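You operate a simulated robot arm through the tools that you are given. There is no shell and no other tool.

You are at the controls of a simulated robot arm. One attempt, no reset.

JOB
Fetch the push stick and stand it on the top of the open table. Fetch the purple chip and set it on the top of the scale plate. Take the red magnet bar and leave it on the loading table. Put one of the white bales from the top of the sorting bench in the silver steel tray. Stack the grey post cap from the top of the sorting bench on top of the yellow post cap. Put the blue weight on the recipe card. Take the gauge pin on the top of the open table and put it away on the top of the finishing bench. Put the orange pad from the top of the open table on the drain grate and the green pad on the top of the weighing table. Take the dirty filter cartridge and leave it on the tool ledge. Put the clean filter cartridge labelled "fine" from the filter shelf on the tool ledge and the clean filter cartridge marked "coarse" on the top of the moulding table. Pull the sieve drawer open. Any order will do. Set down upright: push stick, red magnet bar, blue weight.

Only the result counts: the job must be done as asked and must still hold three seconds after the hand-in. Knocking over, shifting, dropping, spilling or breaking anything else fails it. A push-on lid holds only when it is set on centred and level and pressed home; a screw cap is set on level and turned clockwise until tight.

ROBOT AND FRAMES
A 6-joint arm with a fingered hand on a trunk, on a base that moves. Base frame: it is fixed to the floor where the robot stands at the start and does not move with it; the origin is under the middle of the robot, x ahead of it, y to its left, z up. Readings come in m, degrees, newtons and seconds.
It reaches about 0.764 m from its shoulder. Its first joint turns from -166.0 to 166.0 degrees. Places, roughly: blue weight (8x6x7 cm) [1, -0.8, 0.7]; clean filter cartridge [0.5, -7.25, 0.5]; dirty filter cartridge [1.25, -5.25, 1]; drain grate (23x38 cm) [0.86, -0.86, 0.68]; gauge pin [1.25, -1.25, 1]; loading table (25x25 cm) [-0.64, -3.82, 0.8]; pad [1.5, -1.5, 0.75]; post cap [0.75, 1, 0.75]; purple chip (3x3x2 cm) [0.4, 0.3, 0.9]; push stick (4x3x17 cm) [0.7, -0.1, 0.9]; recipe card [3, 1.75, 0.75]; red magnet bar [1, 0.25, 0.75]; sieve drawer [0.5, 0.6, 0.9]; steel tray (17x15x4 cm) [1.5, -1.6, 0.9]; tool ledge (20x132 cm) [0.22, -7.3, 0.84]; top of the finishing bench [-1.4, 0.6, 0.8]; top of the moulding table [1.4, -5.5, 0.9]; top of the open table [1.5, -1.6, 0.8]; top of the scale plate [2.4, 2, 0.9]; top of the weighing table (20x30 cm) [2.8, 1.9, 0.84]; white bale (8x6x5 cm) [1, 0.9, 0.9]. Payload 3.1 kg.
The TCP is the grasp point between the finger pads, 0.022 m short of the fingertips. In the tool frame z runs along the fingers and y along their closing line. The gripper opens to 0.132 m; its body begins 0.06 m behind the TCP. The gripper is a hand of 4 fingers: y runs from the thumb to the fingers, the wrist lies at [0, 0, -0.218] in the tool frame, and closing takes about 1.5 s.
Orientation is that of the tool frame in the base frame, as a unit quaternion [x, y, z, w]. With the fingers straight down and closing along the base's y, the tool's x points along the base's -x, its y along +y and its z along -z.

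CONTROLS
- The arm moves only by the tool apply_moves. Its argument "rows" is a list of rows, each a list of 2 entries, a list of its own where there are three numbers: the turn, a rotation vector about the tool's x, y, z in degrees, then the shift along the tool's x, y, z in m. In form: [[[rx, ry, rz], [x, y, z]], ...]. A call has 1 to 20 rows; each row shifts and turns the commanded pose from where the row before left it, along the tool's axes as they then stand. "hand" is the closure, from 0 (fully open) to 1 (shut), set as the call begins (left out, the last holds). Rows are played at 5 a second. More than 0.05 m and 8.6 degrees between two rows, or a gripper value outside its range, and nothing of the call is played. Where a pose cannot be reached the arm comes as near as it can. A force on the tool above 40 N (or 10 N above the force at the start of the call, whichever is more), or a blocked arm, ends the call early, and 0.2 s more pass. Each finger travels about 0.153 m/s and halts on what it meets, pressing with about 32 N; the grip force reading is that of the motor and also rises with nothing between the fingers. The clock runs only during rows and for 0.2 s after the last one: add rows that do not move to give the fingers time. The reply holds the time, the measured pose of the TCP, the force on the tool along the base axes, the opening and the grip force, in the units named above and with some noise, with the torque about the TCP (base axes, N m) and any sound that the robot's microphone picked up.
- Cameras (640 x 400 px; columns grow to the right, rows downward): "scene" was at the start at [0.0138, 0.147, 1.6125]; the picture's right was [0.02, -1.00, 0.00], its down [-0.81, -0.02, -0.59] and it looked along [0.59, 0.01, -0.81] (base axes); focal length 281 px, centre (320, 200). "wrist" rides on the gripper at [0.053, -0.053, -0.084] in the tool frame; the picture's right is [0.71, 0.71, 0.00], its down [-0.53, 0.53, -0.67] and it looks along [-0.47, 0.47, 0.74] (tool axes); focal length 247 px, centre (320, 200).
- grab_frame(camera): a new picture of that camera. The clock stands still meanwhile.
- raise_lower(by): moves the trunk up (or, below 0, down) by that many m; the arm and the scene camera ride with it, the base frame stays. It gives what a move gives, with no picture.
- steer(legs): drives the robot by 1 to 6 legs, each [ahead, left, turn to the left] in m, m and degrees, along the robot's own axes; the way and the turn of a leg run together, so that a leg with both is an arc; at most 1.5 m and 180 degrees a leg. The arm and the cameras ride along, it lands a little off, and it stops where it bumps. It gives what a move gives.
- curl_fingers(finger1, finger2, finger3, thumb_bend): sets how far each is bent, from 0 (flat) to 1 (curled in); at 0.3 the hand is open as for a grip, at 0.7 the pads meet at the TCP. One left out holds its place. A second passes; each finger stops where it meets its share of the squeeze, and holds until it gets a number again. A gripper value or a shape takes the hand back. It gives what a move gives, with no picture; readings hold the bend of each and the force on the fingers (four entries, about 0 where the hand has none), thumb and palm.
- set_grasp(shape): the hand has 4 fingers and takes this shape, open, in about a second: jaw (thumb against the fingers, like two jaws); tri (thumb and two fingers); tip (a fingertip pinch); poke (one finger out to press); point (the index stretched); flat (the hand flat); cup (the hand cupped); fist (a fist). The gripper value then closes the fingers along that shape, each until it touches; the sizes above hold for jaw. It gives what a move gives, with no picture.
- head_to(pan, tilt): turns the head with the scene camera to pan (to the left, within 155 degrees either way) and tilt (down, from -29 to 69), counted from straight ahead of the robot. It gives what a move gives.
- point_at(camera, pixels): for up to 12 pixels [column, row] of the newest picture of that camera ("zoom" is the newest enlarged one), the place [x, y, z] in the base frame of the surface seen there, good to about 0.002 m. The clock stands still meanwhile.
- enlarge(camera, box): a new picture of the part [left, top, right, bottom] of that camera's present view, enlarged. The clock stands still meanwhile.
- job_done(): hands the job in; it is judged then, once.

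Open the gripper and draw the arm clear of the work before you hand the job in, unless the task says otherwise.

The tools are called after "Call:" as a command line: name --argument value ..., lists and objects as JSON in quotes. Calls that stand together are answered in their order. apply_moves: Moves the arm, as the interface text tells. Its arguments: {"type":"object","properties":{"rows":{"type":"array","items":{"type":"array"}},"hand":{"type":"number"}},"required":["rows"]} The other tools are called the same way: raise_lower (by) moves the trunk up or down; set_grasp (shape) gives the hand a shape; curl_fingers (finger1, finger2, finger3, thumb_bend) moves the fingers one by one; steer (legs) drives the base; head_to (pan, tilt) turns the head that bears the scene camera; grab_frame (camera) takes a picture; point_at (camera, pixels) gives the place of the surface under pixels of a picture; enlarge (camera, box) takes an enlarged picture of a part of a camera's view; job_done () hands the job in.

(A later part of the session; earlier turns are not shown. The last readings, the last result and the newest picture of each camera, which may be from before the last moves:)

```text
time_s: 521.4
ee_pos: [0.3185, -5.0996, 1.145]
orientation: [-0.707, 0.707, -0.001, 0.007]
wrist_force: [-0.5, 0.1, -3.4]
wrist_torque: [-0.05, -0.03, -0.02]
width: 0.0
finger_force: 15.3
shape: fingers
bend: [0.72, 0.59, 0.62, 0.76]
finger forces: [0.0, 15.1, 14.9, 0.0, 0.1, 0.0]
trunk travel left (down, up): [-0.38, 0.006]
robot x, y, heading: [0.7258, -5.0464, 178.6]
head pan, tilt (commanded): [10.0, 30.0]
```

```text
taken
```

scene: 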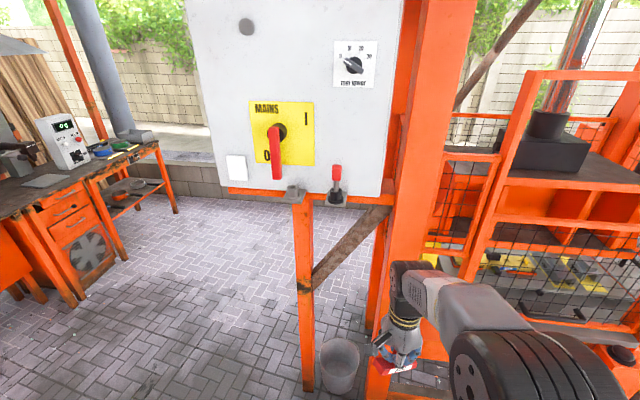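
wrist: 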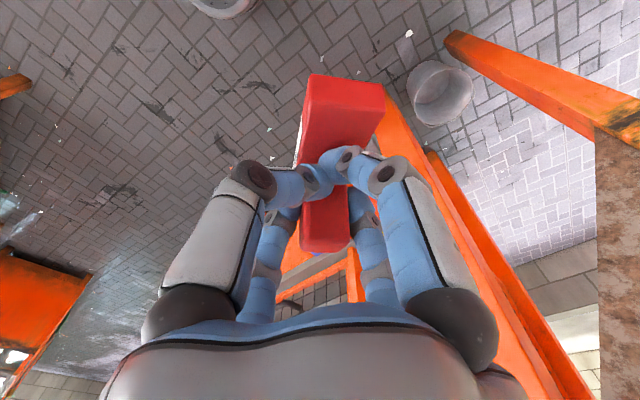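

Clear now. I zoom into the wrist view to see how the bar sits in the hand.

Call:
enlarge --camera "wrist" --box '[240, 50, 440, 280]'

Call:
point_at --camera "wrist" --pixels '[[345, 90], [340, 130], [375, 100], [310, 120], [325, 205], [325, 230], [340, 245], [305, 140], [370, 130], [345, 200], [310, 240]]'

Call:
enlarge --camera "scene" --box '[350, 300, 460, 400]'

```text
1.74 times, centred on (340, 165) of wrist
```

zoom: 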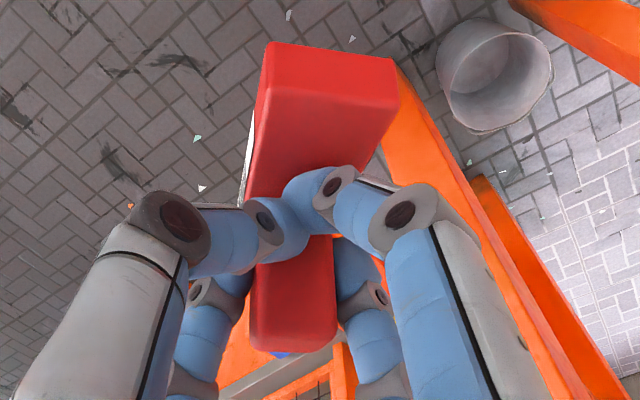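

```text
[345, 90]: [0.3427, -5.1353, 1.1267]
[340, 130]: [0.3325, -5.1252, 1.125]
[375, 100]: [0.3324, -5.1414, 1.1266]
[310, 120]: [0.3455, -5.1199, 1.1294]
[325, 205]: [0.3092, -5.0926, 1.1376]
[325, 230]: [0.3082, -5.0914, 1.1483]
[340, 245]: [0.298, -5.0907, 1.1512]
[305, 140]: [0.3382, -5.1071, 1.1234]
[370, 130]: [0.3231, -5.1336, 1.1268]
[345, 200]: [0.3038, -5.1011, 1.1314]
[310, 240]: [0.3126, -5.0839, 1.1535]
```

```text
4.00 times, centred on (405, 350) of scene
```

zoom: 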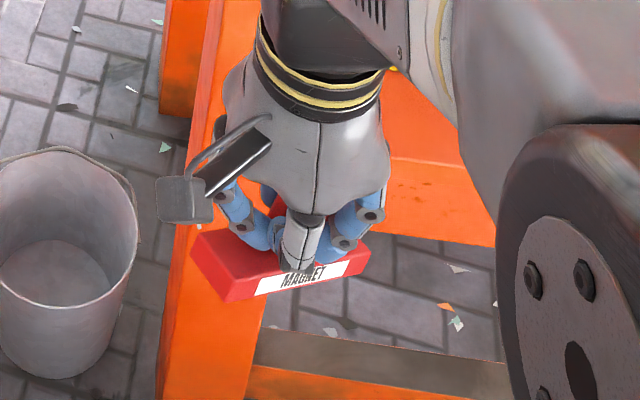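

The bar yawed ~45° but its knob is still between the fingers and level. I look at the moulding table nearby (behind left) as a possible place to regrip.

Call:
head_to --pan 140 --tilt 40

Call:
grab_frame --camera "scene"

Call:
head_to --pan 75 --tilt 25

Call:
grab_frame --camera "scene"

```text
time_s: 523.5
ee_pos: [0.3195, -5.0981, 1.1447]
orientation: [-0.707, 0.707, 0.0, 0.007]
wrist_force: [0.0, -1.3, -2.5]
wrist_torque: [0.0, 0.0, -0.01]
width: 0.0
finger_force: 14.7
shape: fingers
bend: [0.72, 0.59, 0.62, 0.76]
finger forces: [0.0, 15.0, 14.7, 0.0, 0.0, 0.0]
trunk travel left (down, up): [-0.38, 0.006]
robot x, y, heading: [0.7247, -5.0486, 178.9]
head pan, tilt (commanded): [140.0, 40.0]
```

```text
taken
```

scene: 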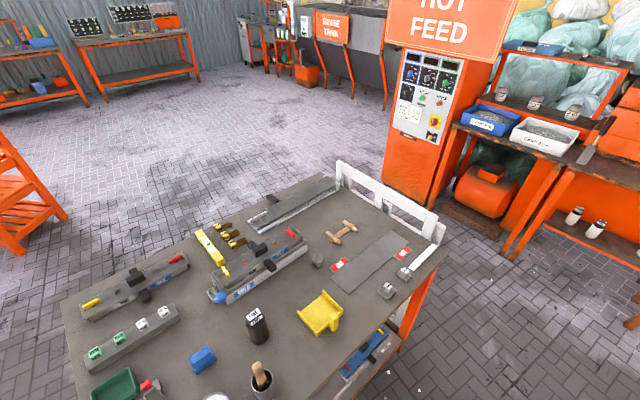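

```text
time_s: 524.9
ee_pos: [0.3188, -5.0995, 1.1442]
orientation: [-0.707, 0.708, -0.001, 0.007]
wrist_force: [-0.7, 0.8, -3.5]
wrist_torque: [-0.04, -0.04, 0.0]
width: 0.0
finger_force: 15.2
shape: fingers
bend: [0.72, 0.59, 0.62, 0.76]
finger forces: [0.0, 15.1, 14.6, 0.0, 0.0, 0.0]
trunk travel left (down, up): [-0.38, 0.006]
robot x, y, heading: [0.7269, -5.0421, 178.8]
head pan, tilt (commanded): [75.0, 25.0]
```

```text
taken
```

scene: 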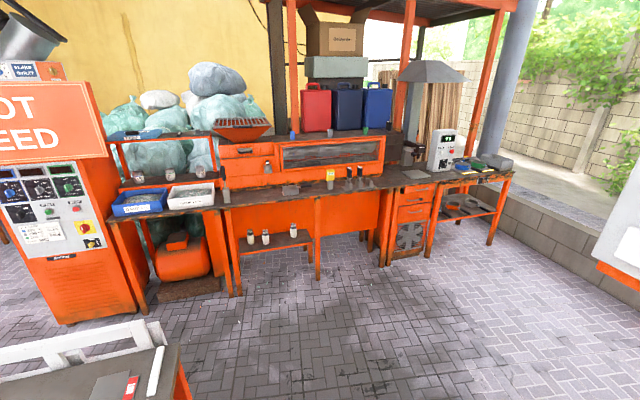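

The moulding table holds the dark cartridge (257,325); the back bench has cartridges on its lower shelf. I look at the moulding table again and measure.

Call:
head_to --pan 140 --tilt 45

Call:
grab_frame --camera "scene"

Call:
enlarge --camera "scene" --box '[60, 150, 460, 400]'

Call:
point_at --camera "scene" --pixels '[[257, 295], [257, 270], [262, 340], [60, 270], [440, 215], [330, 290], [380, 290], [220, 300], [350, 350], [330, 150], [200, 380], [300, 330]]'

```text
time_s: 526.2
ee_pos: [0.3193, -5.0987, 1.1449]
orientation: [-0.706, 0.708, -0.002, 0.008]
wrist_force: [0.3, 0.1, -3.5]
wrist_torque: [-0.02, -0.03, 0.03]
width: 0.0001
finger_force: 15.1
shape: fingers
bend: [0.72, 0.59, 0.62, 0.76]
finger forces: [0.1, 15.1, 14.7, 0.0, 0.1, 0.1]
trunk travel left (down, up): [-0.38, 0.006]
robot x, y, heading: [0.7244, -5.0445, 178.4]
head pan, tilt (commanded): [140.0, 45.0]
```

```text
taken
```

scene: 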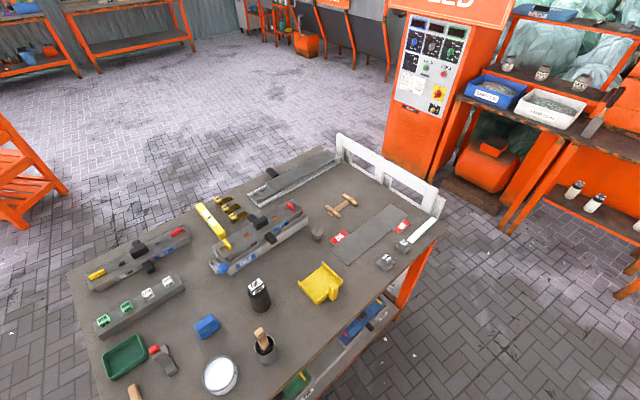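

```text
1.60 times, centred on (260, 275) of scene
```

zoom: 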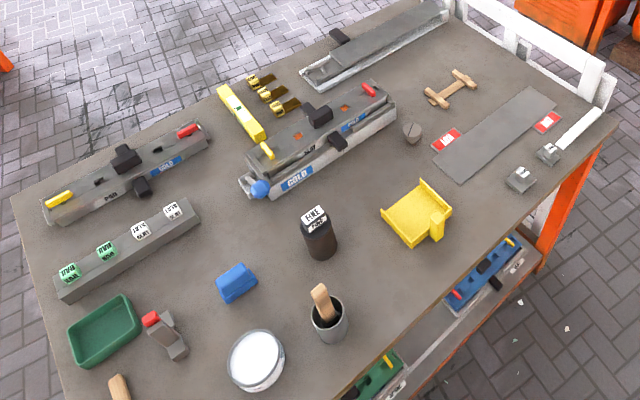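

```text
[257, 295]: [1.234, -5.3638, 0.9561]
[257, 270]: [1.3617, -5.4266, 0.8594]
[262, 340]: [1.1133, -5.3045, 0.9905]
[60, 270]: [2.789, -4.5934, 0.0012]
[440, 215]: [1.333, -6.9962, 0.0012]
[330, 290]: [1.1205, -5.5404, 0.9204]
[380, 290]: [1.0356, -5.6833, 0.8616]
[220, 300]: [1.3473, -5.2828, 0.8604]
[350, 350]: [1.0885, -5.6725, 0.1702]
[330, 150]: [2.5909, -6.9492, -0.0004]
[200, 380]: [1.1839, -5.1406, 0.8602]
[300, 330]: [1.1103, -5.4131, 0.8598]
```

The grip is stable, so I proceed around the press: forward to x≈0.55, south to y≈−6.3, then look west.

Call:
steer --legs '[[0.17, 0, 1.2], [0, 1.27, 0]]'

Call:
head_to --pan -15 --tilt 30

Call:
grab_frame --camera "scene"

Call:
point_at --camera "scene" --pixels '[[300, 250], [350, 200], [400, 180], [200, 250], [400, 250], [450, 200], [250, 200], [480, 250], [500, 180], [350, 280], [100, 250], [420, 150]]'

```text
time_s: 533.6
ee_pos: [0.1497, -6.3674, 1.1459]
orientation: [0.717, -0.697, 0.0, -0.008]
wrist_force: [-0.7, -1.5, -2.9]
wrist_torque: [0.0, -0.08, -0.01]
width: 0.0
finger_force: 15.2
shape: fingers
bend: [0.72, 0.59, 0.62, 0.76]
finger forces: [0.0, 15.1, 14.7, 0.1, 0.1, 0.0]
trunk travel left (down, up): [-0.38, 0.006]
robot x, y, heading: [0.5539, -6.301, -179.6]
head pan, tilt (commanded): [140.0, 45.0]
```

```text
time_s: 536.0
ee_pos: [0.1494, -6.3656, 1.1447]
orientation: [0.718, -0.696, 0.0, -0.006]
wrist_force: [0.0, -0.1, -3.7]
wrist_torque: [-0.01, -0.02, 0.0]
width: 0.0
finger_force: 15.1
shape: fingers
bend: [0.72, 0.59, 0.62, 0.76]
finger forces: [0.0, 15.1, 14.7, 0.0, 0.1, 0.0]
trunk travel left (down, up): [-0.38, 0.006]
robot x, y, heading: [0.5542, -6.2995, -179.8]
head pan, tilt (commanded): [-15.0, 30.0]
```

```text
taken
```

scene: 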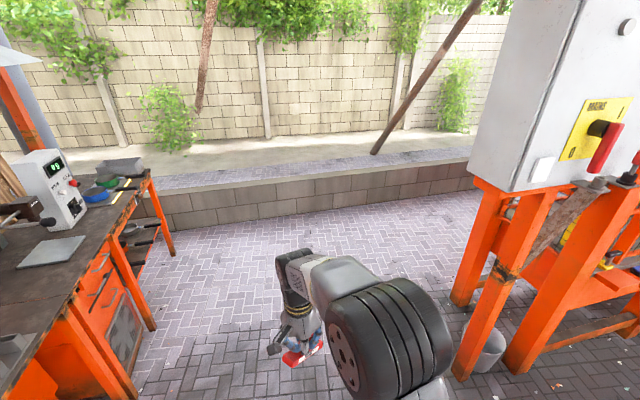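

```text
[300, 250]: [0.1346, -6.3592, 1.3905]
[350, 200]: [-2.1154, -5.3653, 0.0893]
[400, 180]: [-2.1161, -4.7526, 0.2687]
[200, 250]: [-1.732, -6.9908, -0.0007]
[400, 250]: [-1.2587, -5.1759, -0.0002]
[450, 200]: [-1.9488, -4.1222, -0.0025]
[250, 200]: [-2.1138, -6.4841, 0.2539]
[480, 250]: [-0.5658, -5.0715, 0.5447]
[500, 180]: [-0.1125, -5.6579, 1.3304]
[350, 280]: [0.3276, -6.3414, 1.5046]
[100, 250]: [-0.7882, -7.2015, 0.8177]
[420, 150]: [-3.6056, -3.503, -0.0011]
```

West of the press is free floor up to the low wall (x −2.1). I drive there, turning to face +x at about (−1.25,−5.0).

Call:
steer --legs '[[1.5, 0, 0], [0.3, 0, 0], [0, -1.3, 0], [0, 0, 180]]'

Call:
head_to --pan 40 --tilt 35

Call:
grab_frame --camera "scene"

```text
time_s: 558.5
ee_pos: [-0.8047, -4.9304, 1.1443]
orientation: [0.697, 0.717, -0.007, -0.001]
wrist_force: [0.8, -0.4, -2.8]
wrist_torque: [0.04, 0.01, -0.03]
width: 0.0001
finger_force: 14.4
shape: fingers
bend: [0.72, 0.59, 0.62, 0.76]
finger forces: [0.0, 14.2, 13.9, 0.0, 0.0, 0.0]
trunk travel left (down, up): [-0.38, 0.006]
robot x, y, heading: [-1.207, -4.996, 0.3]
head pan, tilt (commanded): [-15.0, 30.0]
```

```text
time_s: 559.8
ee_pos: [-0.805, -4.9304, 1.1438]
orientation: [0.697, 0.717, -0.007, -0.002]
wrist_force: [0.0, 1.5, -2.9]
wrist_torque: [0.02, 0.05, -0.01]
width: 0.0002
finger_force: 14.0
shape: fingers
bend: [0.72, 0.59, 0.62, 0.76]
finger forces: [0.0, 14.2, 13.9, 0.0, 0.0, 0.0]
trunk travel left (down, up): [-0.38, 0.006]
robot x, y, heading: [-1.2099, -4.9953, 0.5]
head pan, tilt (commanded): [40.0, 35.0]
```

```text
taken
```

scene: 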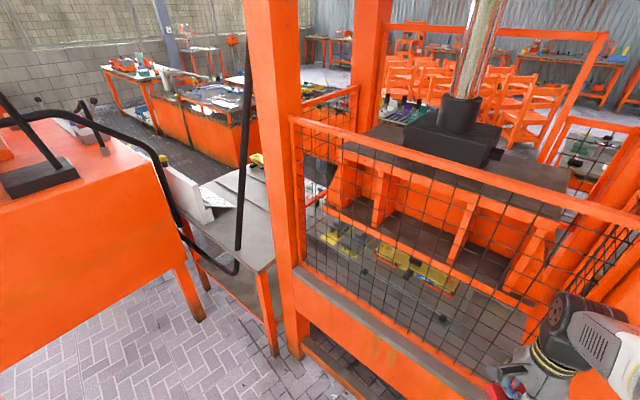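

I zoom in on the west end of the press table and the hose in front of it.

Call:
enlarge --camera "scene" --box '[100, 100, 320, 340]'

Call:
point_at --camera "scene" --pixels '[[240, 240], [232, 265], [190, 225], [160, 160], [245, 150], [250, 50], [255, 215], [265, 260], [200, 255], [225, 235], [250, 190], [120, 300]]'

```text
1.67 times, centred on (210, 220) of scene
```

zoom: 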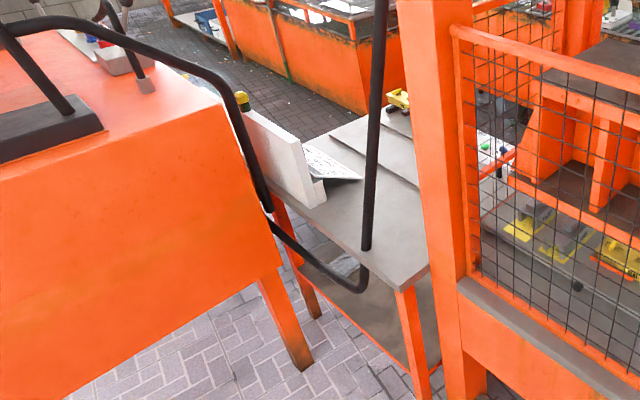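

```text
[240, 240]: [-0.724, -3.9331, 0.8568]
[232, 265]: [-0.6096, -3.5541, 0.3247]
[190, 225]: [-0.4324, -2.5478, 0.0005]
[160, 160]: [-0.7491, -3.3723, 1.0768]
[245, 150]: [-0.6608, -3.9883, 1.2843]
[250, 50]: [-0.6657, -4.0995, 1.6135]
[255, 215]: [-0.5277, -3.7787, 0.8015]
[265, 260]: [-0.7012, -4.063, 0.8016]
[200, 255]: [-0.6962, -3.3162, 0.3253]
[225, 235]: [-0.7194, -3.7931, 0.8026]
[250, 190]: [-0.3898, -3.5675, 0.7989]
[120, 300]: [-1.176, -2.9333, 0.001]
```

The free area is x −0.51…−0.78, y −3.65…−3.9. I back up, strafe north to y≈−3.77, then approach.

Call:
steer --legs '[[-0.22, 0, -0.5], [0, 1.22, 0]]'

Call:
head_to --pan 0 --tilt 45

Call:
grab_frame --camera "scene"

```text
time_s: 567.2
ee_pos: [-1.0104, -3.7169, 1.1454]
orientation: [0.705, 0.71, -0.009, -0.001]
wrist_force: [0.2, -0.7, -2.1]
wrist_torque: [0.08, 0.04, -0.01]
width: 0.0
finger_force: 14.4
shape: fingers
bend: [0.72, 0.59, 0.62, 0.76]
finger forces: [0.1, 14.2, 14.0, 0.0, 0.0, 0.0]
trunk travel left (down, up): [-0.38, 0.006]
robot x, y, heading: [-1.4148, -3.7773, -1.2]
head pan, tilt (commanded): [40.0, 35.0]
```

```text
time_s: 568.3
ee_pos: [-1.0104, -3.7165, 1.1449]
orientation: [0.705, 0.709, -0.009, 0.0]
wrist_force: [-0.3, 0.7, -3.1]
wrist_torque: [0.03, 0.01, -0.01]
width: 0.0
finger_force: 14.2
shape: fingers
bend: [0.72, 0.59, 0.62, 0.76]
finger forces: [0.1, 14.3, 14.0, 0.0, 0.0, 0.0]
trunk travel left (down, up): [-0.38, 0.006]
robot x, y, heading: [-1.4143, -3.7719, -1.1]
head pan, tilt (commanded): [0.0, 45.0]
```

```text
taken
```

scene: 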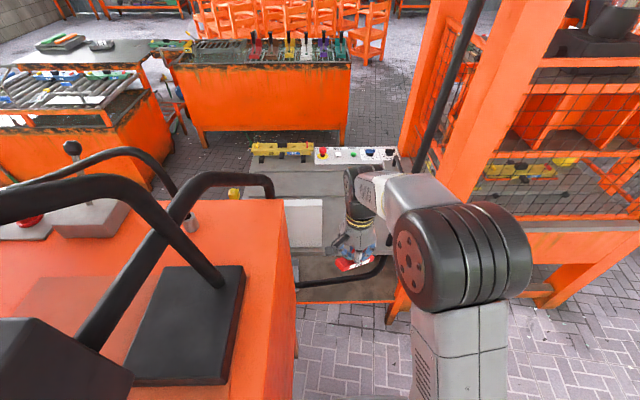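

I zoom into the table area near the hand and measure the cabinet corner and hose.

Call:
enlarge --camera "scene" --box '[240, 130, 440, 330]'

Call:
point_at --camera "scene" --pixels '[[292, 250], [290, 340], [335, 280], [382, 262], [310, 235], [330, 200], [385, 230], [330, 260], [300, 285], [385, 200], [420, 130], [360, 265]]'

```text
2.00 times, centred on (340, 230) of scene
```

zoom: 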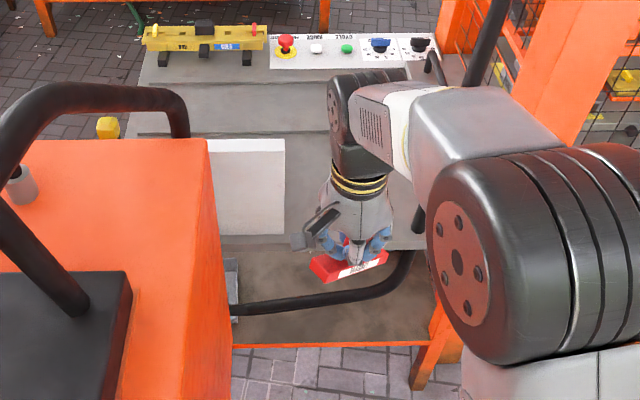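

```text
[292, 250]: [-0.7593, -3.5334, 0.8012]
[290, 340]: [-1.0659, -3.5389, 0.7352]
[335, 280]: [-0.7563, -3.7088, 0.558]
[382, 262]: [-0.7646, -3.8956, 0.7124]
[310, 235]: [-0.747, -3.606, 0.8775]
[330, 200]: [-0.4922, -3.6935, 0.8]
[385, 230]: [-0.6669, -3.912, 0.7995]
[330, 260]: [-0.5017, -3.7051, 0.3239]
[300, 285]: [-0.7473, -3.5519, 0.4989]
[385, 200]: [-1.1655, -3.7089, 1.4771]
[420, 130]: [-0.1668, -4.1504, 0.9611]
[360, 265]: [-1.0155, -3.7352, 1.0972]
```

The cabinet's south face is at y≈−3.54, so I shift to y≈−3.84 and then go ahead 0.33.

Call:
steer --legs '[[0, -0.07, 1.1], [0.32, 0, 0]]'

Call:
grab_frame --camera "wrist"

Call:
grab_frame --camera "scene"

```text
time_s: 571.1
ee_pos: [-0.6875, -3.7827, 1.1444]
orientation: [0.7, 0.714, -0.007, -0.001]
wrist_force: [-0.4, 0.2, -2.9]
wrist_torque: [0.03, 0.02, 0.02]
width: 0.0
finger_force: 14.5
shape: fingers
bend: [0.72, 0.59, 0.62, 0.76]
finger forces: [0.0, 14.5, 14.2, 0.1, 0.0, 0.0]
trunk travel left (down, up): [-0.38, 0.006]
robot x, y, heading: [-1.0942, -3.8433, -0.4]
head pan, tilt (commanded): [0.0, 45.0]
```

```text
taken
```

wrist: 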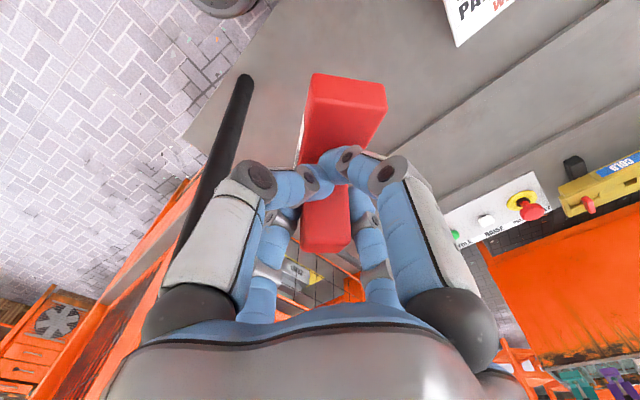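

```text
taken
```

scene: 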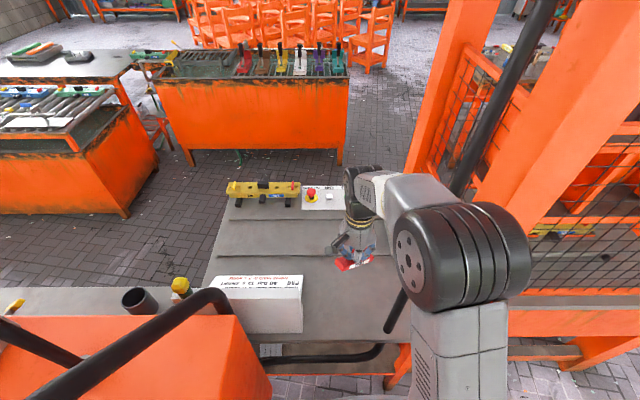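

I move over [−0.635,−3.785] and descend to just above the table.

Call:
apply_moves --rows '[[[0, 0, 0], [0.007, 0.0425, 0]], [[0, 0, 0], [0, 0, 0.045]], [[0, 0, 0], [0, 0, 0.045]], [[0, 0, 0], [0, 0, 0.045]], [[0, 0, 0], [0, 0, 0.045]], [[0, 0, 0], [0, 0, 0.045]], [[0, 0, 0], [0, 0, 0.03]]]'

Call:
grab_frame --camera "wrist"

Call:
enlarge --camera "scene" --box '[260, 180, 440, 360]'

```text
time_s: 572.7
ee_pos: [-0.6483, -3.7739, 0.8863]
orientation: [0.7, 0.714, -0.007, -0.002]
wrist_force: [-0.2, -0.3, -2.5]
wrist_torque: [0.03, 0.04, -0.02]
width: 0.0001
finger_force: 14.5
shape: fingers
bend: [0.72, 0.59, 0.62, 0.76]
finger forces: [0.1, 14.3, 14.1, 0.0, 0.1, 0.1]
trunk travel left (down, up): [-0.38, 0.006]
robot x, y, heading: [-1.0925, -3.8447, -0.4]
head pan, tilt (commanded): [0.0, 45.0]
```

```text
taken
```

wrist: 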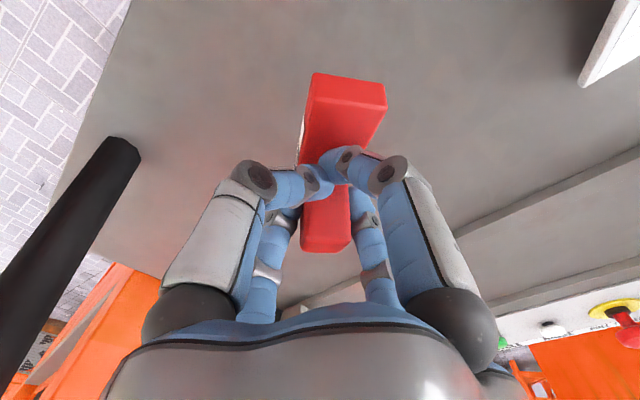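

```text
2.22 times, centred on (350, 270) of scene
```

zoom: 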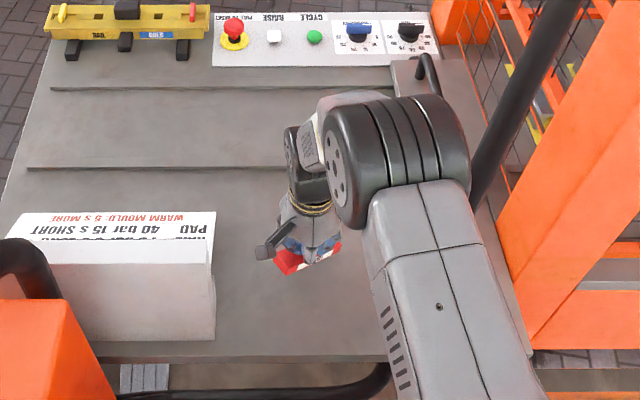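

Clear of the rod. I lower in smaller steps.

Call:
apply_moves --rows '[[[0, 0, 0], [0, 0, 0.015]], [[0, 0, 0], [0, 0, 0.01]], [[0, 0, 0], [0, 0, 0.006]]]'

Call:
apply_moves --rows '[[[0, 0, 0], [0, 0, 0.004]], [[0, 0, 0], [0, 0, 0]]]'

Call:
apply_moves --rows '[[[0, 0, 0], [0, 0, 0.004]], [[0, 0, 0], [0, 0, 0]]]'

```text
time_s: 573.5
ee_pos: [-0.6479, -3.7761, 0.8583]
orientation: [0.699, 0.715, -0.008, -0.001]
wrist_force: [-1.2, 0.0, -0.8]
wrist_torque: [-0.05, -0.04, -0.02]
width: 0.0
finger_force: 14.1
shape: fingers
bend: [0.72, 0.59, 0.62, 0.76]
finger forces: [0.1, 14.2, 14.2, 0.1, 0.1, 0.0]
trunk travel left (down, up): [-0.38, 0.006]
robot x, y, heading: [-1.0914, -3.8442, -0.4]
head pan, tilt (commanded): [0.0, 45.0]
```

```text
time_s: 574.1
ee_pos: [-0.6484, -3.7771, 0.8535]
orientation: [0.7, 0.714, -0.008, -0.001]
wrist_force: [0.2, 1.3, -0.9]
wrist_torque: [-0.04, -0.1, 0.03]
width: 0.0
finger_force: 14.4
shape: fingers
bend: [0.72, 0.59, 0.62, 0.76]
finger forces: [0.0, 14.2, 13.9, 0.1, 0.1, 0.1]
trunk travel left (down, up): [-0.38, 0.006]
robot x, y, heading: [-1.0923, -3.8438, -0.5]
head pan, tilt (commanded): [0.0, 45.0]
```

```text
time_s: 574.7
ee_pos: [-0.6499, -3.7766, 0.8509]
orientation: [0.7, 0.715, -0.007, 0.0]
wrist_force: [-1.2, -0.3, 4.2]
wrist_torque: [-0.08, -0.13, -0.01]
width: 0.0
finger_force: 15.8
shape: fingers
bend: [0.72, 0.59, 0.62, 0.76]
finger forces: [0.0, 15.0, 15.9, 0.0, 0.0, 0.0]
trunk travel left (down, up): [-0.38, 0.006]
robot x, y, heading: [-1.0898, -3.8473, -0.3]
head pan, tilt (commanded): [0.0, 45.0]
```

Contact (4 N). I open all fingers moderately to let the bar settle.

Call:
curl_fingers --finger1 0.55 --thumb_bend 0.55

Call:
grab_frame --camera "wrist"

```text
time_s: 575.7
ee_pos: [-0.6491, -3.7758, 0.8511]
orientation: [0.699, 0.715, -0.007, -0.001]
wrist_force: [-1.4, -1.7, 4.0]
wrist_torque: [-0.08, -0.14, -0.03]
width: 0.0284
finger_force: 16.1
shape: fingers
bend: [0.55, 0.59, 0.62, 0.55]
finger forces: [0.1, 15.4, 17.0, 0.1, 0.1, 0.0]
trunk travel left (down, up): [-0.38, 0.006]
robot x, y, heading: [-1.0936, -3.842, -0.3]
head pan, tilt (commanded): [0.0, 45.0]
```

```text
taken
```

wrist: 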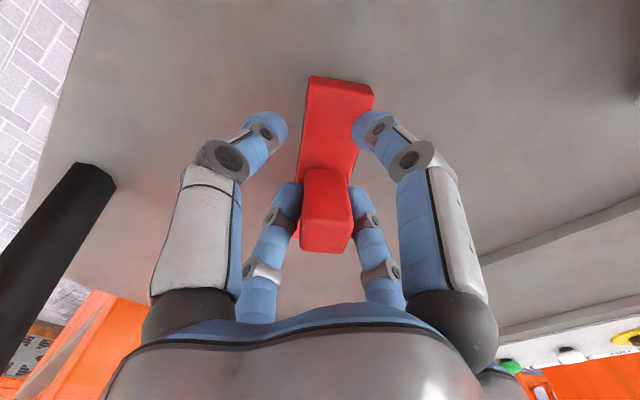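

The knob is pinched between fingers 2 and 3. I open those now.

Call:
curl_fingers --finger1 0.45 --finger2 0.48 --finger3 0.5 --thumb_bend 0.45

Call:
grab_frame --camera "wrist"

```text
time_s: 576.7
ee_pos: [-0.6478, -3.777, 0.8499]
orientation: [0.7, 0.714, -0.007, -0.001]
wrist_force: [0.1, -0.3, -0.1]
wrist_torque: [0.02, -0.02, 0.0]
width: 0.0524
finger_force: 0.1
shape: fingers
bend: [0.45, 0.48, 0.5, 0.45]
finger forces: [0.1, 0.0, 0.0, 0.1, 0.0, 0.0]
trunk travel left (down, up): [-0.38, 0.006]
robot x, y, heading: [-1.0939, -3.8432, -0.3]
head pan, tilt (commanded): [0.0, 45.0]
```

```text
taken
```

wrist: 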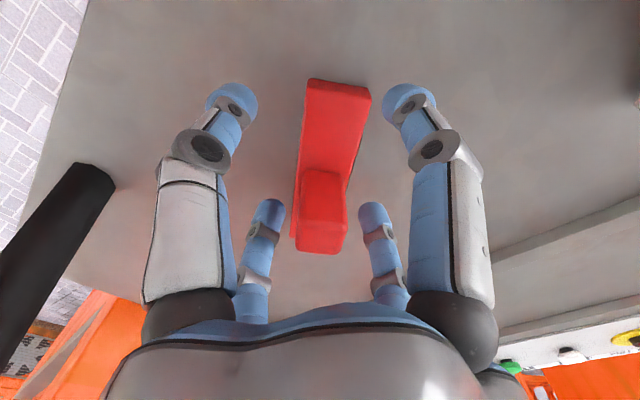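

The bar stands upright with all fingers free. I lift straight up and verify.

Call:
apply_moves --rows '[[[0, 0, 0], [0, 0, -0.01]], [[0, 0, 0], [0, 0, -0.03]], [[0, 0, 0], [0, 0, -0.045]], [[0, 0, 0], [0, 0, -0.045]], [[0, 0, 0], [0, 0, -0.045]], [[0, 0, 0], [0, 0, -0.045]], [[0, 0, 0], [0, 0, -0.045]]]'

Call:
grab_frame --camera "wrist"

Call:
point_at --camera "wrist" --pixels '[[320, 60], [325, 85], [330, 40], [318, 100], [325, 70]]'

```text
time_s: 578.3
ee_pos: [-0.6458, -3.776, 1.1135]
orientation: [0.699, 0.715, -0.007, 0.0]
wrist_force: [0.5, 0.6, 0.0]
wrist_torque: [0.01, -0.02, 0.01]
width: 0.0524
finger_force: 0.0
shape: fingers
bend: [0.45, 0.48, 0.5, 0.45]
finger forces: [0.0, 0.1, 0.1, 0.1, 0.0, 0.0]
trunk travel left (down, up): [-0.38, 0.006]
robot x, y, heading: [-1.0916, -3.8443, -0.6]
head pan, tilt (commanded): [0.0, 45.0]
```

```text
taken
```

wrist: 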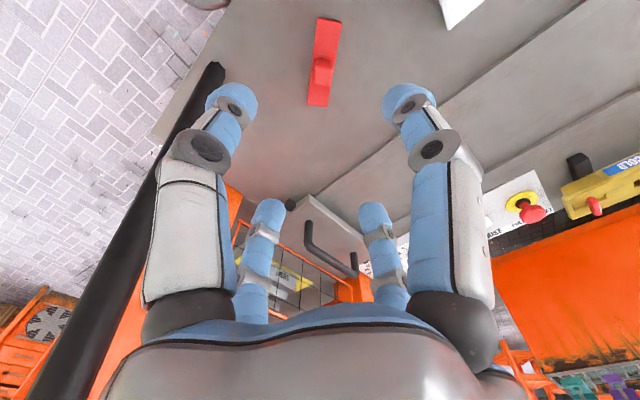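

```text
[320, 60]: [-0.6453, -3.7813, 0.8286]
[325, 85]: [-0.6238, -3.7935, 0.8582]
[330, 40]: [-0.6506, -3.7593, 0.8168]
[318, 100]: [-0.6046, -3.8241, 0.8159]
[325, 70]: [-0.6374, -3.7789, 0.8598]
```

The magnet bar stands upright on the loading table. Now to the back bench with the filter shelf: I retrace the way and turn to face −y at about (0.45,−6.3).

Call:
steer --legs '[[-0.3, 0, 0.5], [0, -1.5, 0], [0, -0.97, 0], [1.5, 0, 0], [0.35, 0, 0], [0, 0, -90]]'

Call:
head_to --pan 0 --tilt 40

Call:
grab_frame --camera "scene"

```text
time_s: 604.7
ee_pos: [0.6109, -6.7088, 1.1136]
orientation: [0.999, 0.046, -0.005, -0.006]
wrist_force: [0.6, 0.2, 0.3]
wrist_torque: [-0.02, 0.02, 0.01]
width: 0.0526
finger_force: 0.0
shape: fingers
bend: [0.45, 0.48, 0.5, 0.45]
finger forces: [0.0, 0.0, 0.0, 0.0, 0.0, 0.1]
trunk travel left (down, up): [-0.38, 0.006]
robot x, y, heading: [0.5111, -6.2703, -86.0]
head pan, tilt (commanded): [0.0, 45.0]
```

```text
time_s: 605.3
ee_pos: [0.6108, -6.7081, 1.1114]
orientation: [0.999, 0.046, -0.005, -0.006]
wrist_force: [0.1, -0.3, -0.9]
wrist_torque: [0.03, -0.02, 0.01]
width: 0.0526
finger_force: 0.1
shape: fingers
bend: [0.45, 0.48, 0.5, 0.45]
finger forces: [0.0, 0.0, 0.0, 0.1, 0.0, 0.0]
trunk travel left (down, up): [-0.38, 0.006]
robot x, y, heading: [0.5124, -6.2687, -86.1]
head pan, tilt (commanded): [0.0, 40.0]
```

```text
taken
```

scene: 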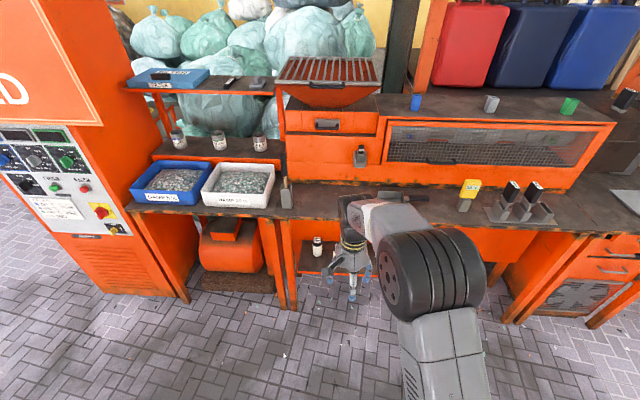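

I zoom on the bench: the ledge and the lower filter shelf.

Call:
enlarge --camera "scene" --box '[270, 120, 600, 320]'

Call:
point_at --camera "scene" --pixels '[[318, 243], [318, 255], [300, 195], [330, 195], [450, 200], [510, 195], [530, 195], [468, 195], [420, 220], [600, 225], [340, 270], [310, 265]]'

```text
1.94 times, centred on (435, 220) of scene
```

zoom: 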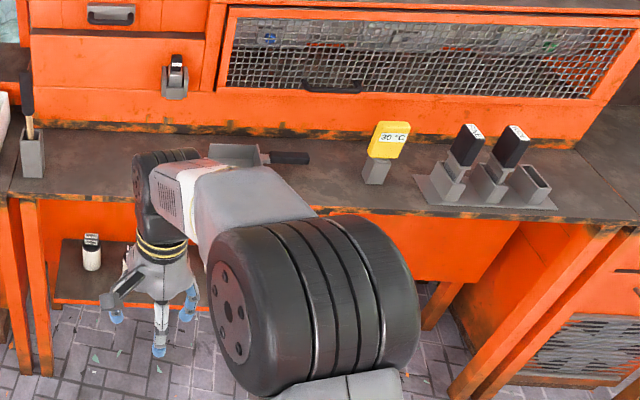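

```text
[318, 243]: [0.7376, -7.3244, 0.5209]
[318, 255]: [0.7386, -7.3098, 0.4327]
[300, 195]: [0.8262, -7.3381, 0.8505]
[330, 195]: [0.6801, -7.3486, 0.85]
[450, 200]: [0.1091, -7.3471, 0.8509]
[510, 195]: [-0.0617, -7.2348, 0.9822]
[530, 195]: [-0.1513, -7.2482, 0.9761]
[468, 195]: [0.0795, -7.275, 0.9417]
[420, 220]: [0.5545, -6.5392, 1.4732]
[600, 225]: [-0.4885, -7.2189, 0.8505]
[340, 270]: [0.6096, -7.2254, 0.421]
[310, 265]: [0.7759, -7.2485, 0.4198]
```

I zoom further on the lower shelf.

Call:
enlarge --camera "scene" --box '[285, 215, 365, 285]'

Call:
steer --legs '[[0, 0.45, -4]]'

Call:
head_to --pan -20 --tilt 40

Call:
grab_frame --camera "scene"

```text
5.71 times, centred on (325, 250) of scene
```

zoom: 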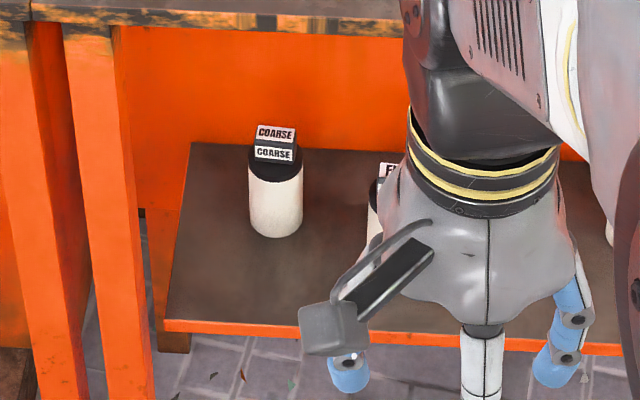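

```text
time_s: 607.8
ee_pos: [0.8749, -6.7869, 1.1129]
orientation: [0.998, -0.056, -0.005, -0.008]
wrist_force: [-0.2, 0.4, 0.3]
wrist_torque: [0.08, 0.0, -0.02]
width: 0.0525
finger_force: 0.0
shape: fingers
bend: [0.45, 0.48, 0.5, 0.45]
finger forces: [0.0, 0.1, 0.0, 0.0, 0.0, 0.0]
trunk travel left (down, up): [-0.38, 0.006]
robot x, y, heading: [0.8671, -6.3346, -97.7]
head pan, tilt (commanded): [0.0, 40.0]
stopped in leg 1: the robot was blocked; the commanded pose is now the measured one
```

```text
time_s: 608.6
ee_pos: [0.8734, -6.7815, 1.1144]
orientation: [0.998, -0.056, -0.003, -0.005]
wrist_force: [-0.4, -0.9, 1.1]
wrist_torque: [-0.01, -0.02, -0.02]
width: 0.0525
finger_force: 0.1
shape: fingers
bend: [0.45, 0.48, 0.5, 0.45]
finger forces: [0.0, 0.1, 0.1, 0.1, 0.0, 0.1]
trunk travel left (down, up): [-0.38, 0.006]
robot x, y, heading: [0.8633, -6.3325, -98.0]
head pan, tilt (commanded): [-20.0, 40.0]
```

```text
taken
```

scene: 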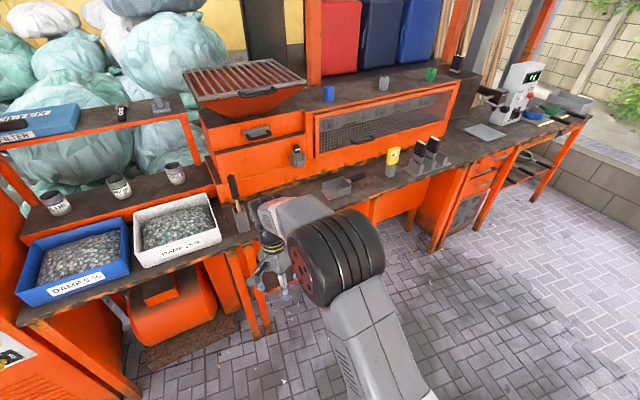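

The leftmost lower-shelf cartridge at x≈0.74 is "COARSE", the next one (x≈0.63) starts with "F". For a horizontal grasp I first straighten the robot to heading −90° at x≈0.62 and turn the hand 136° so the wrist camera ends up on top when tilted.

Call:
steer --legs '[[0, -0.2, 7.8]]'

Call:
apply_moves --rows '[[[0, 0, 8.5], [0, 0, 0]], [[0, 0, 8.5], [0, 0, 0]], [[0, 0, 8.5], [0, 0, 0]], [[0, 0, 8.5], [0, 0, 0]], [[0, 0, 8.5], [0, 0, 0]], [[0, 0, 8.5], [0, 0, 0]], [[0, 0, 8.5], [0, 0, 0]], [[0, 0, 8.5], [0, 0, 0]], [[0, 0, 8.5], [0, 0, 0]], [[0, 0, 8.5], [0, 0, 0]], [[0, 0, 8.5], [0, 0, 0]], [[0, 0, 8.5], [0, 0, 0]], [[0, 0, 8.5], [0, 0, 0]], [[0, 0, 8.5], [0, 0, 0]], [[0, 0, 8.5], [0, 0, 0]], [[0, 0, 8.5], [0, 0, 0]]]' --hand 0

```text
time_s: 610.2
ee_pos: [0.7375, -6.7652, 1.1138]
orientation: [1.0, 0.011, -0.005, -0.005]
wrist_force: [-0.9, -0.4, -0.2]
wrist_torque: [0.02, 0.0, 0.01]
width: 0.0524
finger_force: 0.0
shape: fingers
bend: [0.45, 0.48, 0.5, 0.45]
finger forces: [0.0, 0.0, 0.0, 0.0, 0.1, 0.1]
trunk travel left (down, up): [-0.38, 0.006]
robot x, y, heading: [0.6674, -6.3178, -90.3]
head pan, tilt (commanded): [-20.0, 40.0]
```

```text
time_s: 613.6
ee_pos: [0.7376, -6.7648, 1.1137]
orientation: [-0.384, 0.923, 0.006, -0.002]
wrist_force: [0.5, 0.0, 0.1]
wrist_torque: [0.02, -0.02, -0.01]
width: 0.132
finger_force: 0.1
shape: jaw
bend: [0.3, 0.3, 0.3, 0.3]
finger forces: [0.0, 0.0, 0.0, 0.1, 0.1, 0.0]
trunk travel left (down, up): [-0.38, 0.006]
robot x, y, heading: [0.6659, -6.3203, -89.9]
head pan, tilt (commanded): [-20.0, 40.0]
```

The hand turned fine. Now I tilt it forward 90° (camera on top) while moving a bit forward.

Call:
apply_moves --rows '[[[5.77, 5.81, 0], [0, 0, 0]], [[5.77, 5.81, 0], [0, 0, 0]], [[5.77, 5.81, 0], [0, 0, 0]], [[5.77, 5.81, 0], [0, 0, 0]], [[5.77, 5.81, 0], [0, 0, 0]], [[0, 0, 0], [0.0213, -0.0213, 0.0262]], [[0, 0, 0], [0.0213, -0.0213, 0.0262]], [[0, 0, 0], [0.0213, -0.0213, 0.0262]]]'

Call:
apply_moves --rows '[[[5.77, 5.81, 0], [0, 0, 0]], [[5.77, 5.81, 0], [0, 0, 0]], [[5.77, 5.81, 0], [0, 0, 0]], [[5.77, 5.81, 0], [0, 0, 0]], [[5.77, 5.81, 0], [0, 0, 0]], [[5.77, 5.81, 0], [0, 0, 0]]]'

Call:
grab_frame --camera "wrist"

Call:
grab_frame --camera "scene"

```text
time_s: 615.4
ee_pos: [0.6973, -6.9138, 1.1579]
orientation: [-0.363, 0.866, -0.316, -0.136]
wrist_force: [0.3, 0.8, 0.4]
wrist_torque: [0.03, 0.02, -0.03]
width: 0.1318
finger_force: 0.1
shape: jaw
bend: [0.3, 0.3, 0.3, 0.3]
finger forces: [0.0, 0.0, 0.0, 0.1, 0.1, 0.0]
out of reach, approached as far as the arm can: row 4, 5
trunk travel left (down, up): [-0.38, 0.006]
robot x, y, heading: [0.6683, -6.3158, -90.1]
head pan, tilt (commanded): [-20.0, 40.0]
```

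```text
time_s: 616.8
ee_pos: [0.698, -6.9257, 1.171]
orientation: [-0.287, 0.671, -0.64, -0.24]
wrist_force: [-0.3, 0.3, -0.6]
wrist_torque: [-0.01, 0.03, 0.01]
width: 0.1321
finger_force: 0.0
shape: jaw
bend: [0.3, 0.3, 0.3, 0.3]
finger forces: [0.0, 0.0, 0.0, 0.0, 0.0, 0.0]
out of reach, approached as far as the arm can: row 1, 2
trunk travel left (down, up): [-0.38, 0.006]
robot x, y, heading: [0.6676, -6.3235, -90.2]
head pan, tilt (commanded): [-20.0, 40.0]
```

```text
taken
```

wrist: 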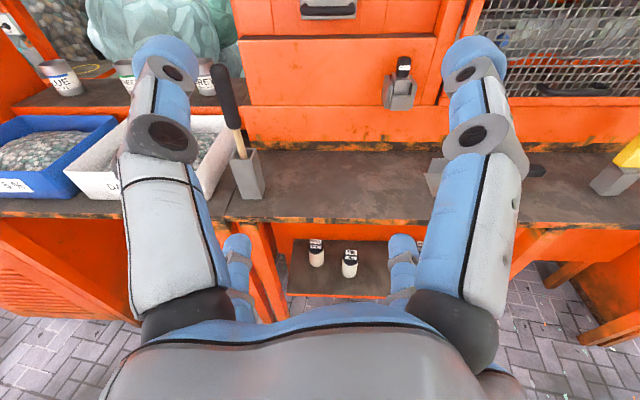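

```text
taken
```

scene: 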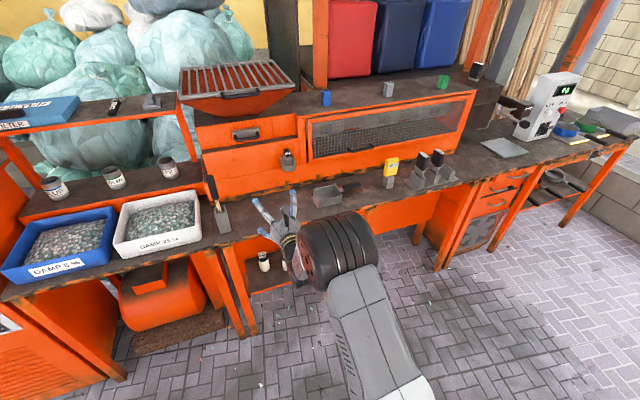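

The hand is now horizontal with the camera on top. I zoom into the bottles at (316,252) and (350,262).

Call:
enlarge --camera "wrist" --box '[270, 220, 430, 310]'

Call:
point_at --camera "wrist" --pixels '[[316, 245], [316, 260], [350, 255], [350, 270], [320, 215], [450, 150], [330, 150], [320, 285], [245, 170], [380, 190], [300, 225], [350, 250]]'

```text
4.00 times, centred on (350, 265) of wrist
```

zoom: 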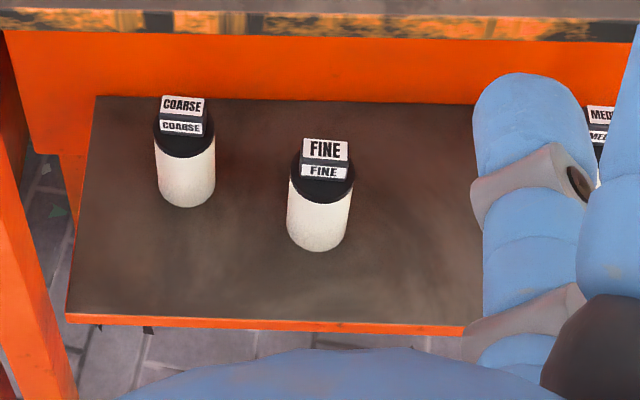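

```text
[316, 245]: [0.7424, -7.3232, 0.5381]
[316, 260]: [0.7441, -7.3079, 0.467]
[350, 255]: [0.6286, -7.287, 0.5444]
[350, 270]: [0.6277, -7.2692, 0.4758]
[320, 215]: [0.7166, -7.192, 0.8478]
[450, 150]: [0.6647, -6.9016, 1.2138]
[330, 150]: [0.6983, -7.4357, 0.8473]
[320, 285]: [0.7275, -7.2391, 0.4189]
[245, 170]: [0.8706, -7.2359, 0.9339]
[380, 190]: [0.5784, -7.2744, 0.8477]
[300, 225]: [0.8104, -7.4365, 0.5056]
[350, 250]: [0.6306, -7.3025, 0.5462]
```

COARSE is at x≈0.743, FINE at x≈0.629 (y≈−7.29, z 0.42–0.546). I lower the trunk fully, then bring the hand down and back to z≈0.59 in front of the bench.

Call:
raise_lower --by -0.38

Call:
apply_moves --rows '[[[0, 0, 0], [-0.0283, 0.0283, -0.018]], [[0, 0, 0], [-0.0283, 0.0283, -0.018]], [[0, 0, 0], [-0.0283, 0.0283, -0.018]], [[0, 0, 0], [-0.0283, 0.0283, -0.018]], [[0, 0, 0], [-0.0283, 0.0283, -0.018]]]'

Call:
grab_frame --camera "wrist"

Call:
grab_frame --camera "scene"

```text
time_s: 620.5
ee_pos: [0.6976, -6.9268, 0.7919]
orientation: [-0.287, 0.671, -0.64, -0.24]
wrist_force: [0.1, 0.6, -1.0]
wrist_torque: [-0.01, 0.02, 0.0]
width: 0.1318
finger_force: 0.0
shape: jaw
bend: [0.3, 0.3, 0.3, 0.3]
finger forces: [0.1, 0.0, 0.1, 0.0, 0.1, 0.0]
trunk travel left (down, up): [0.0, 0.386]
robot x, y, heading: [0.6675, -6.3186, -90.0]
head pan, tilt (commanded): [-20.0, 40.0]
```

```text
time_s: 621.7
ee_pos: [0.6944, -6.8209, 0.5978]
orientation: [-0.287, 0.671, -0.64, -0.239]
wrist_force: [-0.3, -0.6, -0.4]
wrist_torque: [0.01, -0.02, 0.01]
width: 0.1319
finger_force: 0.1
shape: jaw
bend: [0.3, 0.3, 0.3, 0.3]
finger forces: [0.1, 0.0, 0.0, 0.0, 0.0, 0.0]
trunk travel left (down, up): [0.0, 0.386]
robot x, y, heading: [0.6665, -6.3179, -90.2]
head pan, tilt (commanded): [-20.0, 40.0]
```

```text
taken
```

wrist: 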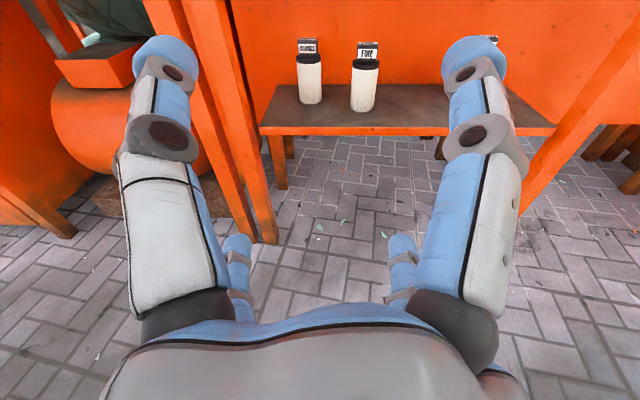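

```text
taken
```

scene: 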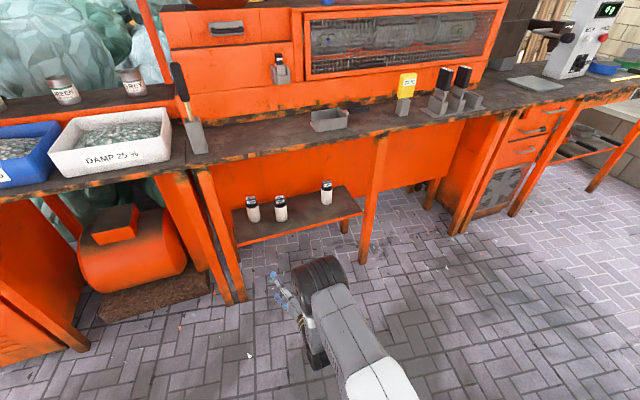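

Great view: COARSE (309,75), FINE (364,80). I shift to FINE's x and lower to z≈0.49.

Call:
apply_moves --rows '[[[0, 0, 0], [-0.0101, 0.0408, 0]], [[0, 0, 0], [-0.0101, 0.0408, 0]], [[0, 0, 0], [-0.0101, 0.0408, 0]]]'

Call:
grab_frame --camera "wrist"

```text
time_s: 622.5
ee_pos: [0.6348, -6.817, 0.4897]
orientation: [-0.287, 0.671, -0.64, -0.24]
wrist_force: [-0.2, 0.2, -0.2]
wrist_torque: [0.0, -0.02, -0.01]
width: 0.1322
finger_force: 0.0
shape: jaw
bend: [0.3, 0.3, 0.3, 0.3]
finger forces: [0.1, 0.0, 0.0, 0.1, 0.0, 0.1]
trunk travel left (down, up): [0.0, 0.386]
robot x, y, heading: [0.6702, -6.3155, -89.8]
head pan, tilt (commanded): [-20.0, 40.0]
```

```text
taken
```

wrist: 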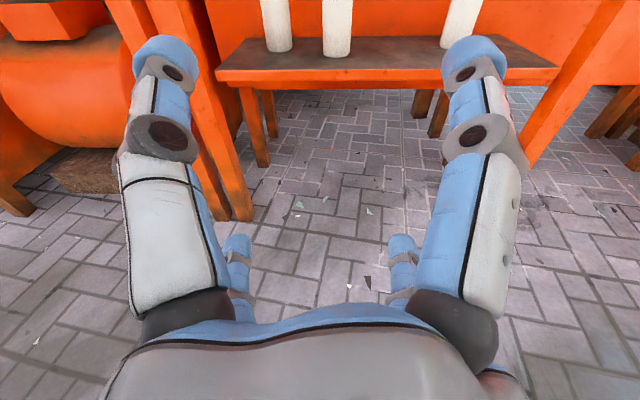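

I locate the FINE bottle's body in this view.

Call:
point_at --camera "wrist" --pixels '[[325, 30], [337, 30], [350, 30], [337, 52], [276, 30], [460, 30], [337, 10], [300, 70], [400, 60], [555, 75], [240, 60]]'

```text
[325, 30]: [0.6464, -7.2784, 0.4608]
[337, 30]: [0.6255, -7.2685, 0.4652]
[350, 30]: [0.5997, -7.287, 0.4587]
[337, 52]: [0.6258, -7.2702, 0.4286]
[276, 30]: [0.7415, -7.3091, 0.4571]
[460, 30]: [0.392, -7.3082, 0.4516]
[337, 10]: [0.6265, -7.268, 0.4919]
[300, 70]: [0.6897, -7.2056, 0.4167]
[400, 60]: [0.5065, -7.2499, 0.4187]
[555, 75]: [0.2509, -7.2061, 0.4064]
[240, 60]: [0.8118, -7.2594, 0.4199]
```

FINE's axis is at [0.624,−7.292], radius 2.4 cm. I trim yaw and x, raise slightly, set fingers to 0.35, then drive forward 0.36.

Call:
curl_fingers --finger1 0.35 --finger2 0.35 --finger3 0.35 --thumb_bend 0.35

Call:
apply_moves --rows '[[[-1.84, 1.84, 0], [0, 0, 0]], [[0, 0, 0], [0.011, 0.0035, 0]]]'

Call:
steer --legs '[[0.36, 0, -0.2]]'

Call:
grab_frame --camera "wrist"

```text
time_s: 623.5
ee_pos: [0.6348, -6.8176, 0.4913]
orientation: [-0.288, 0.67, -0.641, -0.24]
wrist_force: [0.9, 0.3, 0.2]
wrist_torque: [-0.02, 0.01, 0.02]
width: 0.0769
finger_force: 0.1
shape: fingers
bend: [0.35, 0.35, 0.35, 0.35]
finger forces: [0.1, 0.0, 0.0, 0.0, 0.0, 0.0]
trunk travel left (down, up): [0.0, 0.386]
robot x, y, heading: [0.6683, -6.3177, -90.1]
head pan, tilt (commanded): [-20.0, 40.0]
```

```text
time_s: 624.1
ee_pos: [0.6244, -6.8186, 0.4958]
orientation: [-0.274, 0.677, -0.633, -0.256]
wrist_force: [0.6, 1.4, 0.2]
wrist_torque: [0.01, -0.01, -0.01]
width: 0.0768
finger_force: 0.1
shape: fingers
bend: [0.35, 0.35, 0.35, 0.35]
finger forces: [0.0, 0.0, 0.1, 0.0, 0.0, 0.0]
trunk travel left (down, up): [0.0, 0.386]
robot x, y, heading: [0.6659, -6.3205, -90.2]
head pan, tilt (commanded): [-20.0, 40.0]
```

```text
time_s: 626.4
ee_pos: [0.618, -7.1791, 0.4946]
orientation: [-0.271, 0.678, -0.633, -0.258]
wrist_force: [0.0, 0.1, -0.6]
wrist_torque: [-0.02, 0.02, 0.01]
width: 0.0768
finger_force: 0.0
shape: fingers
bend: [0.35, 0.35, 0.35, 0.35]
finger forces: [0.0, 0.0, 0.1, 0.0, 0.1, 0.0]
trunk travel left (down, up): [0.0, 0.386]
robot x, y, heading: [0.6637, -6.6764, -90.8]
head pan, tilt (commanded): [-20.0, 40.0]
```

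```text
taken
```

wrist: 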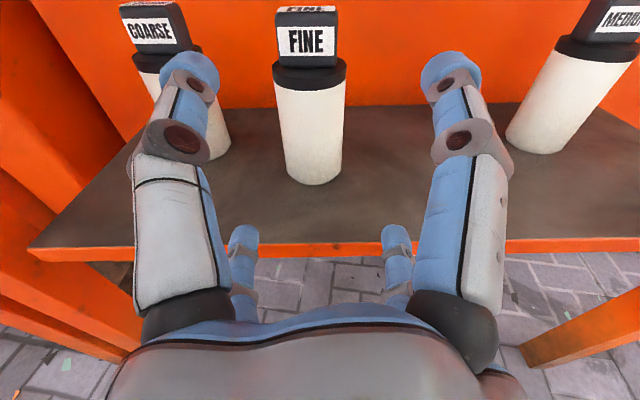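

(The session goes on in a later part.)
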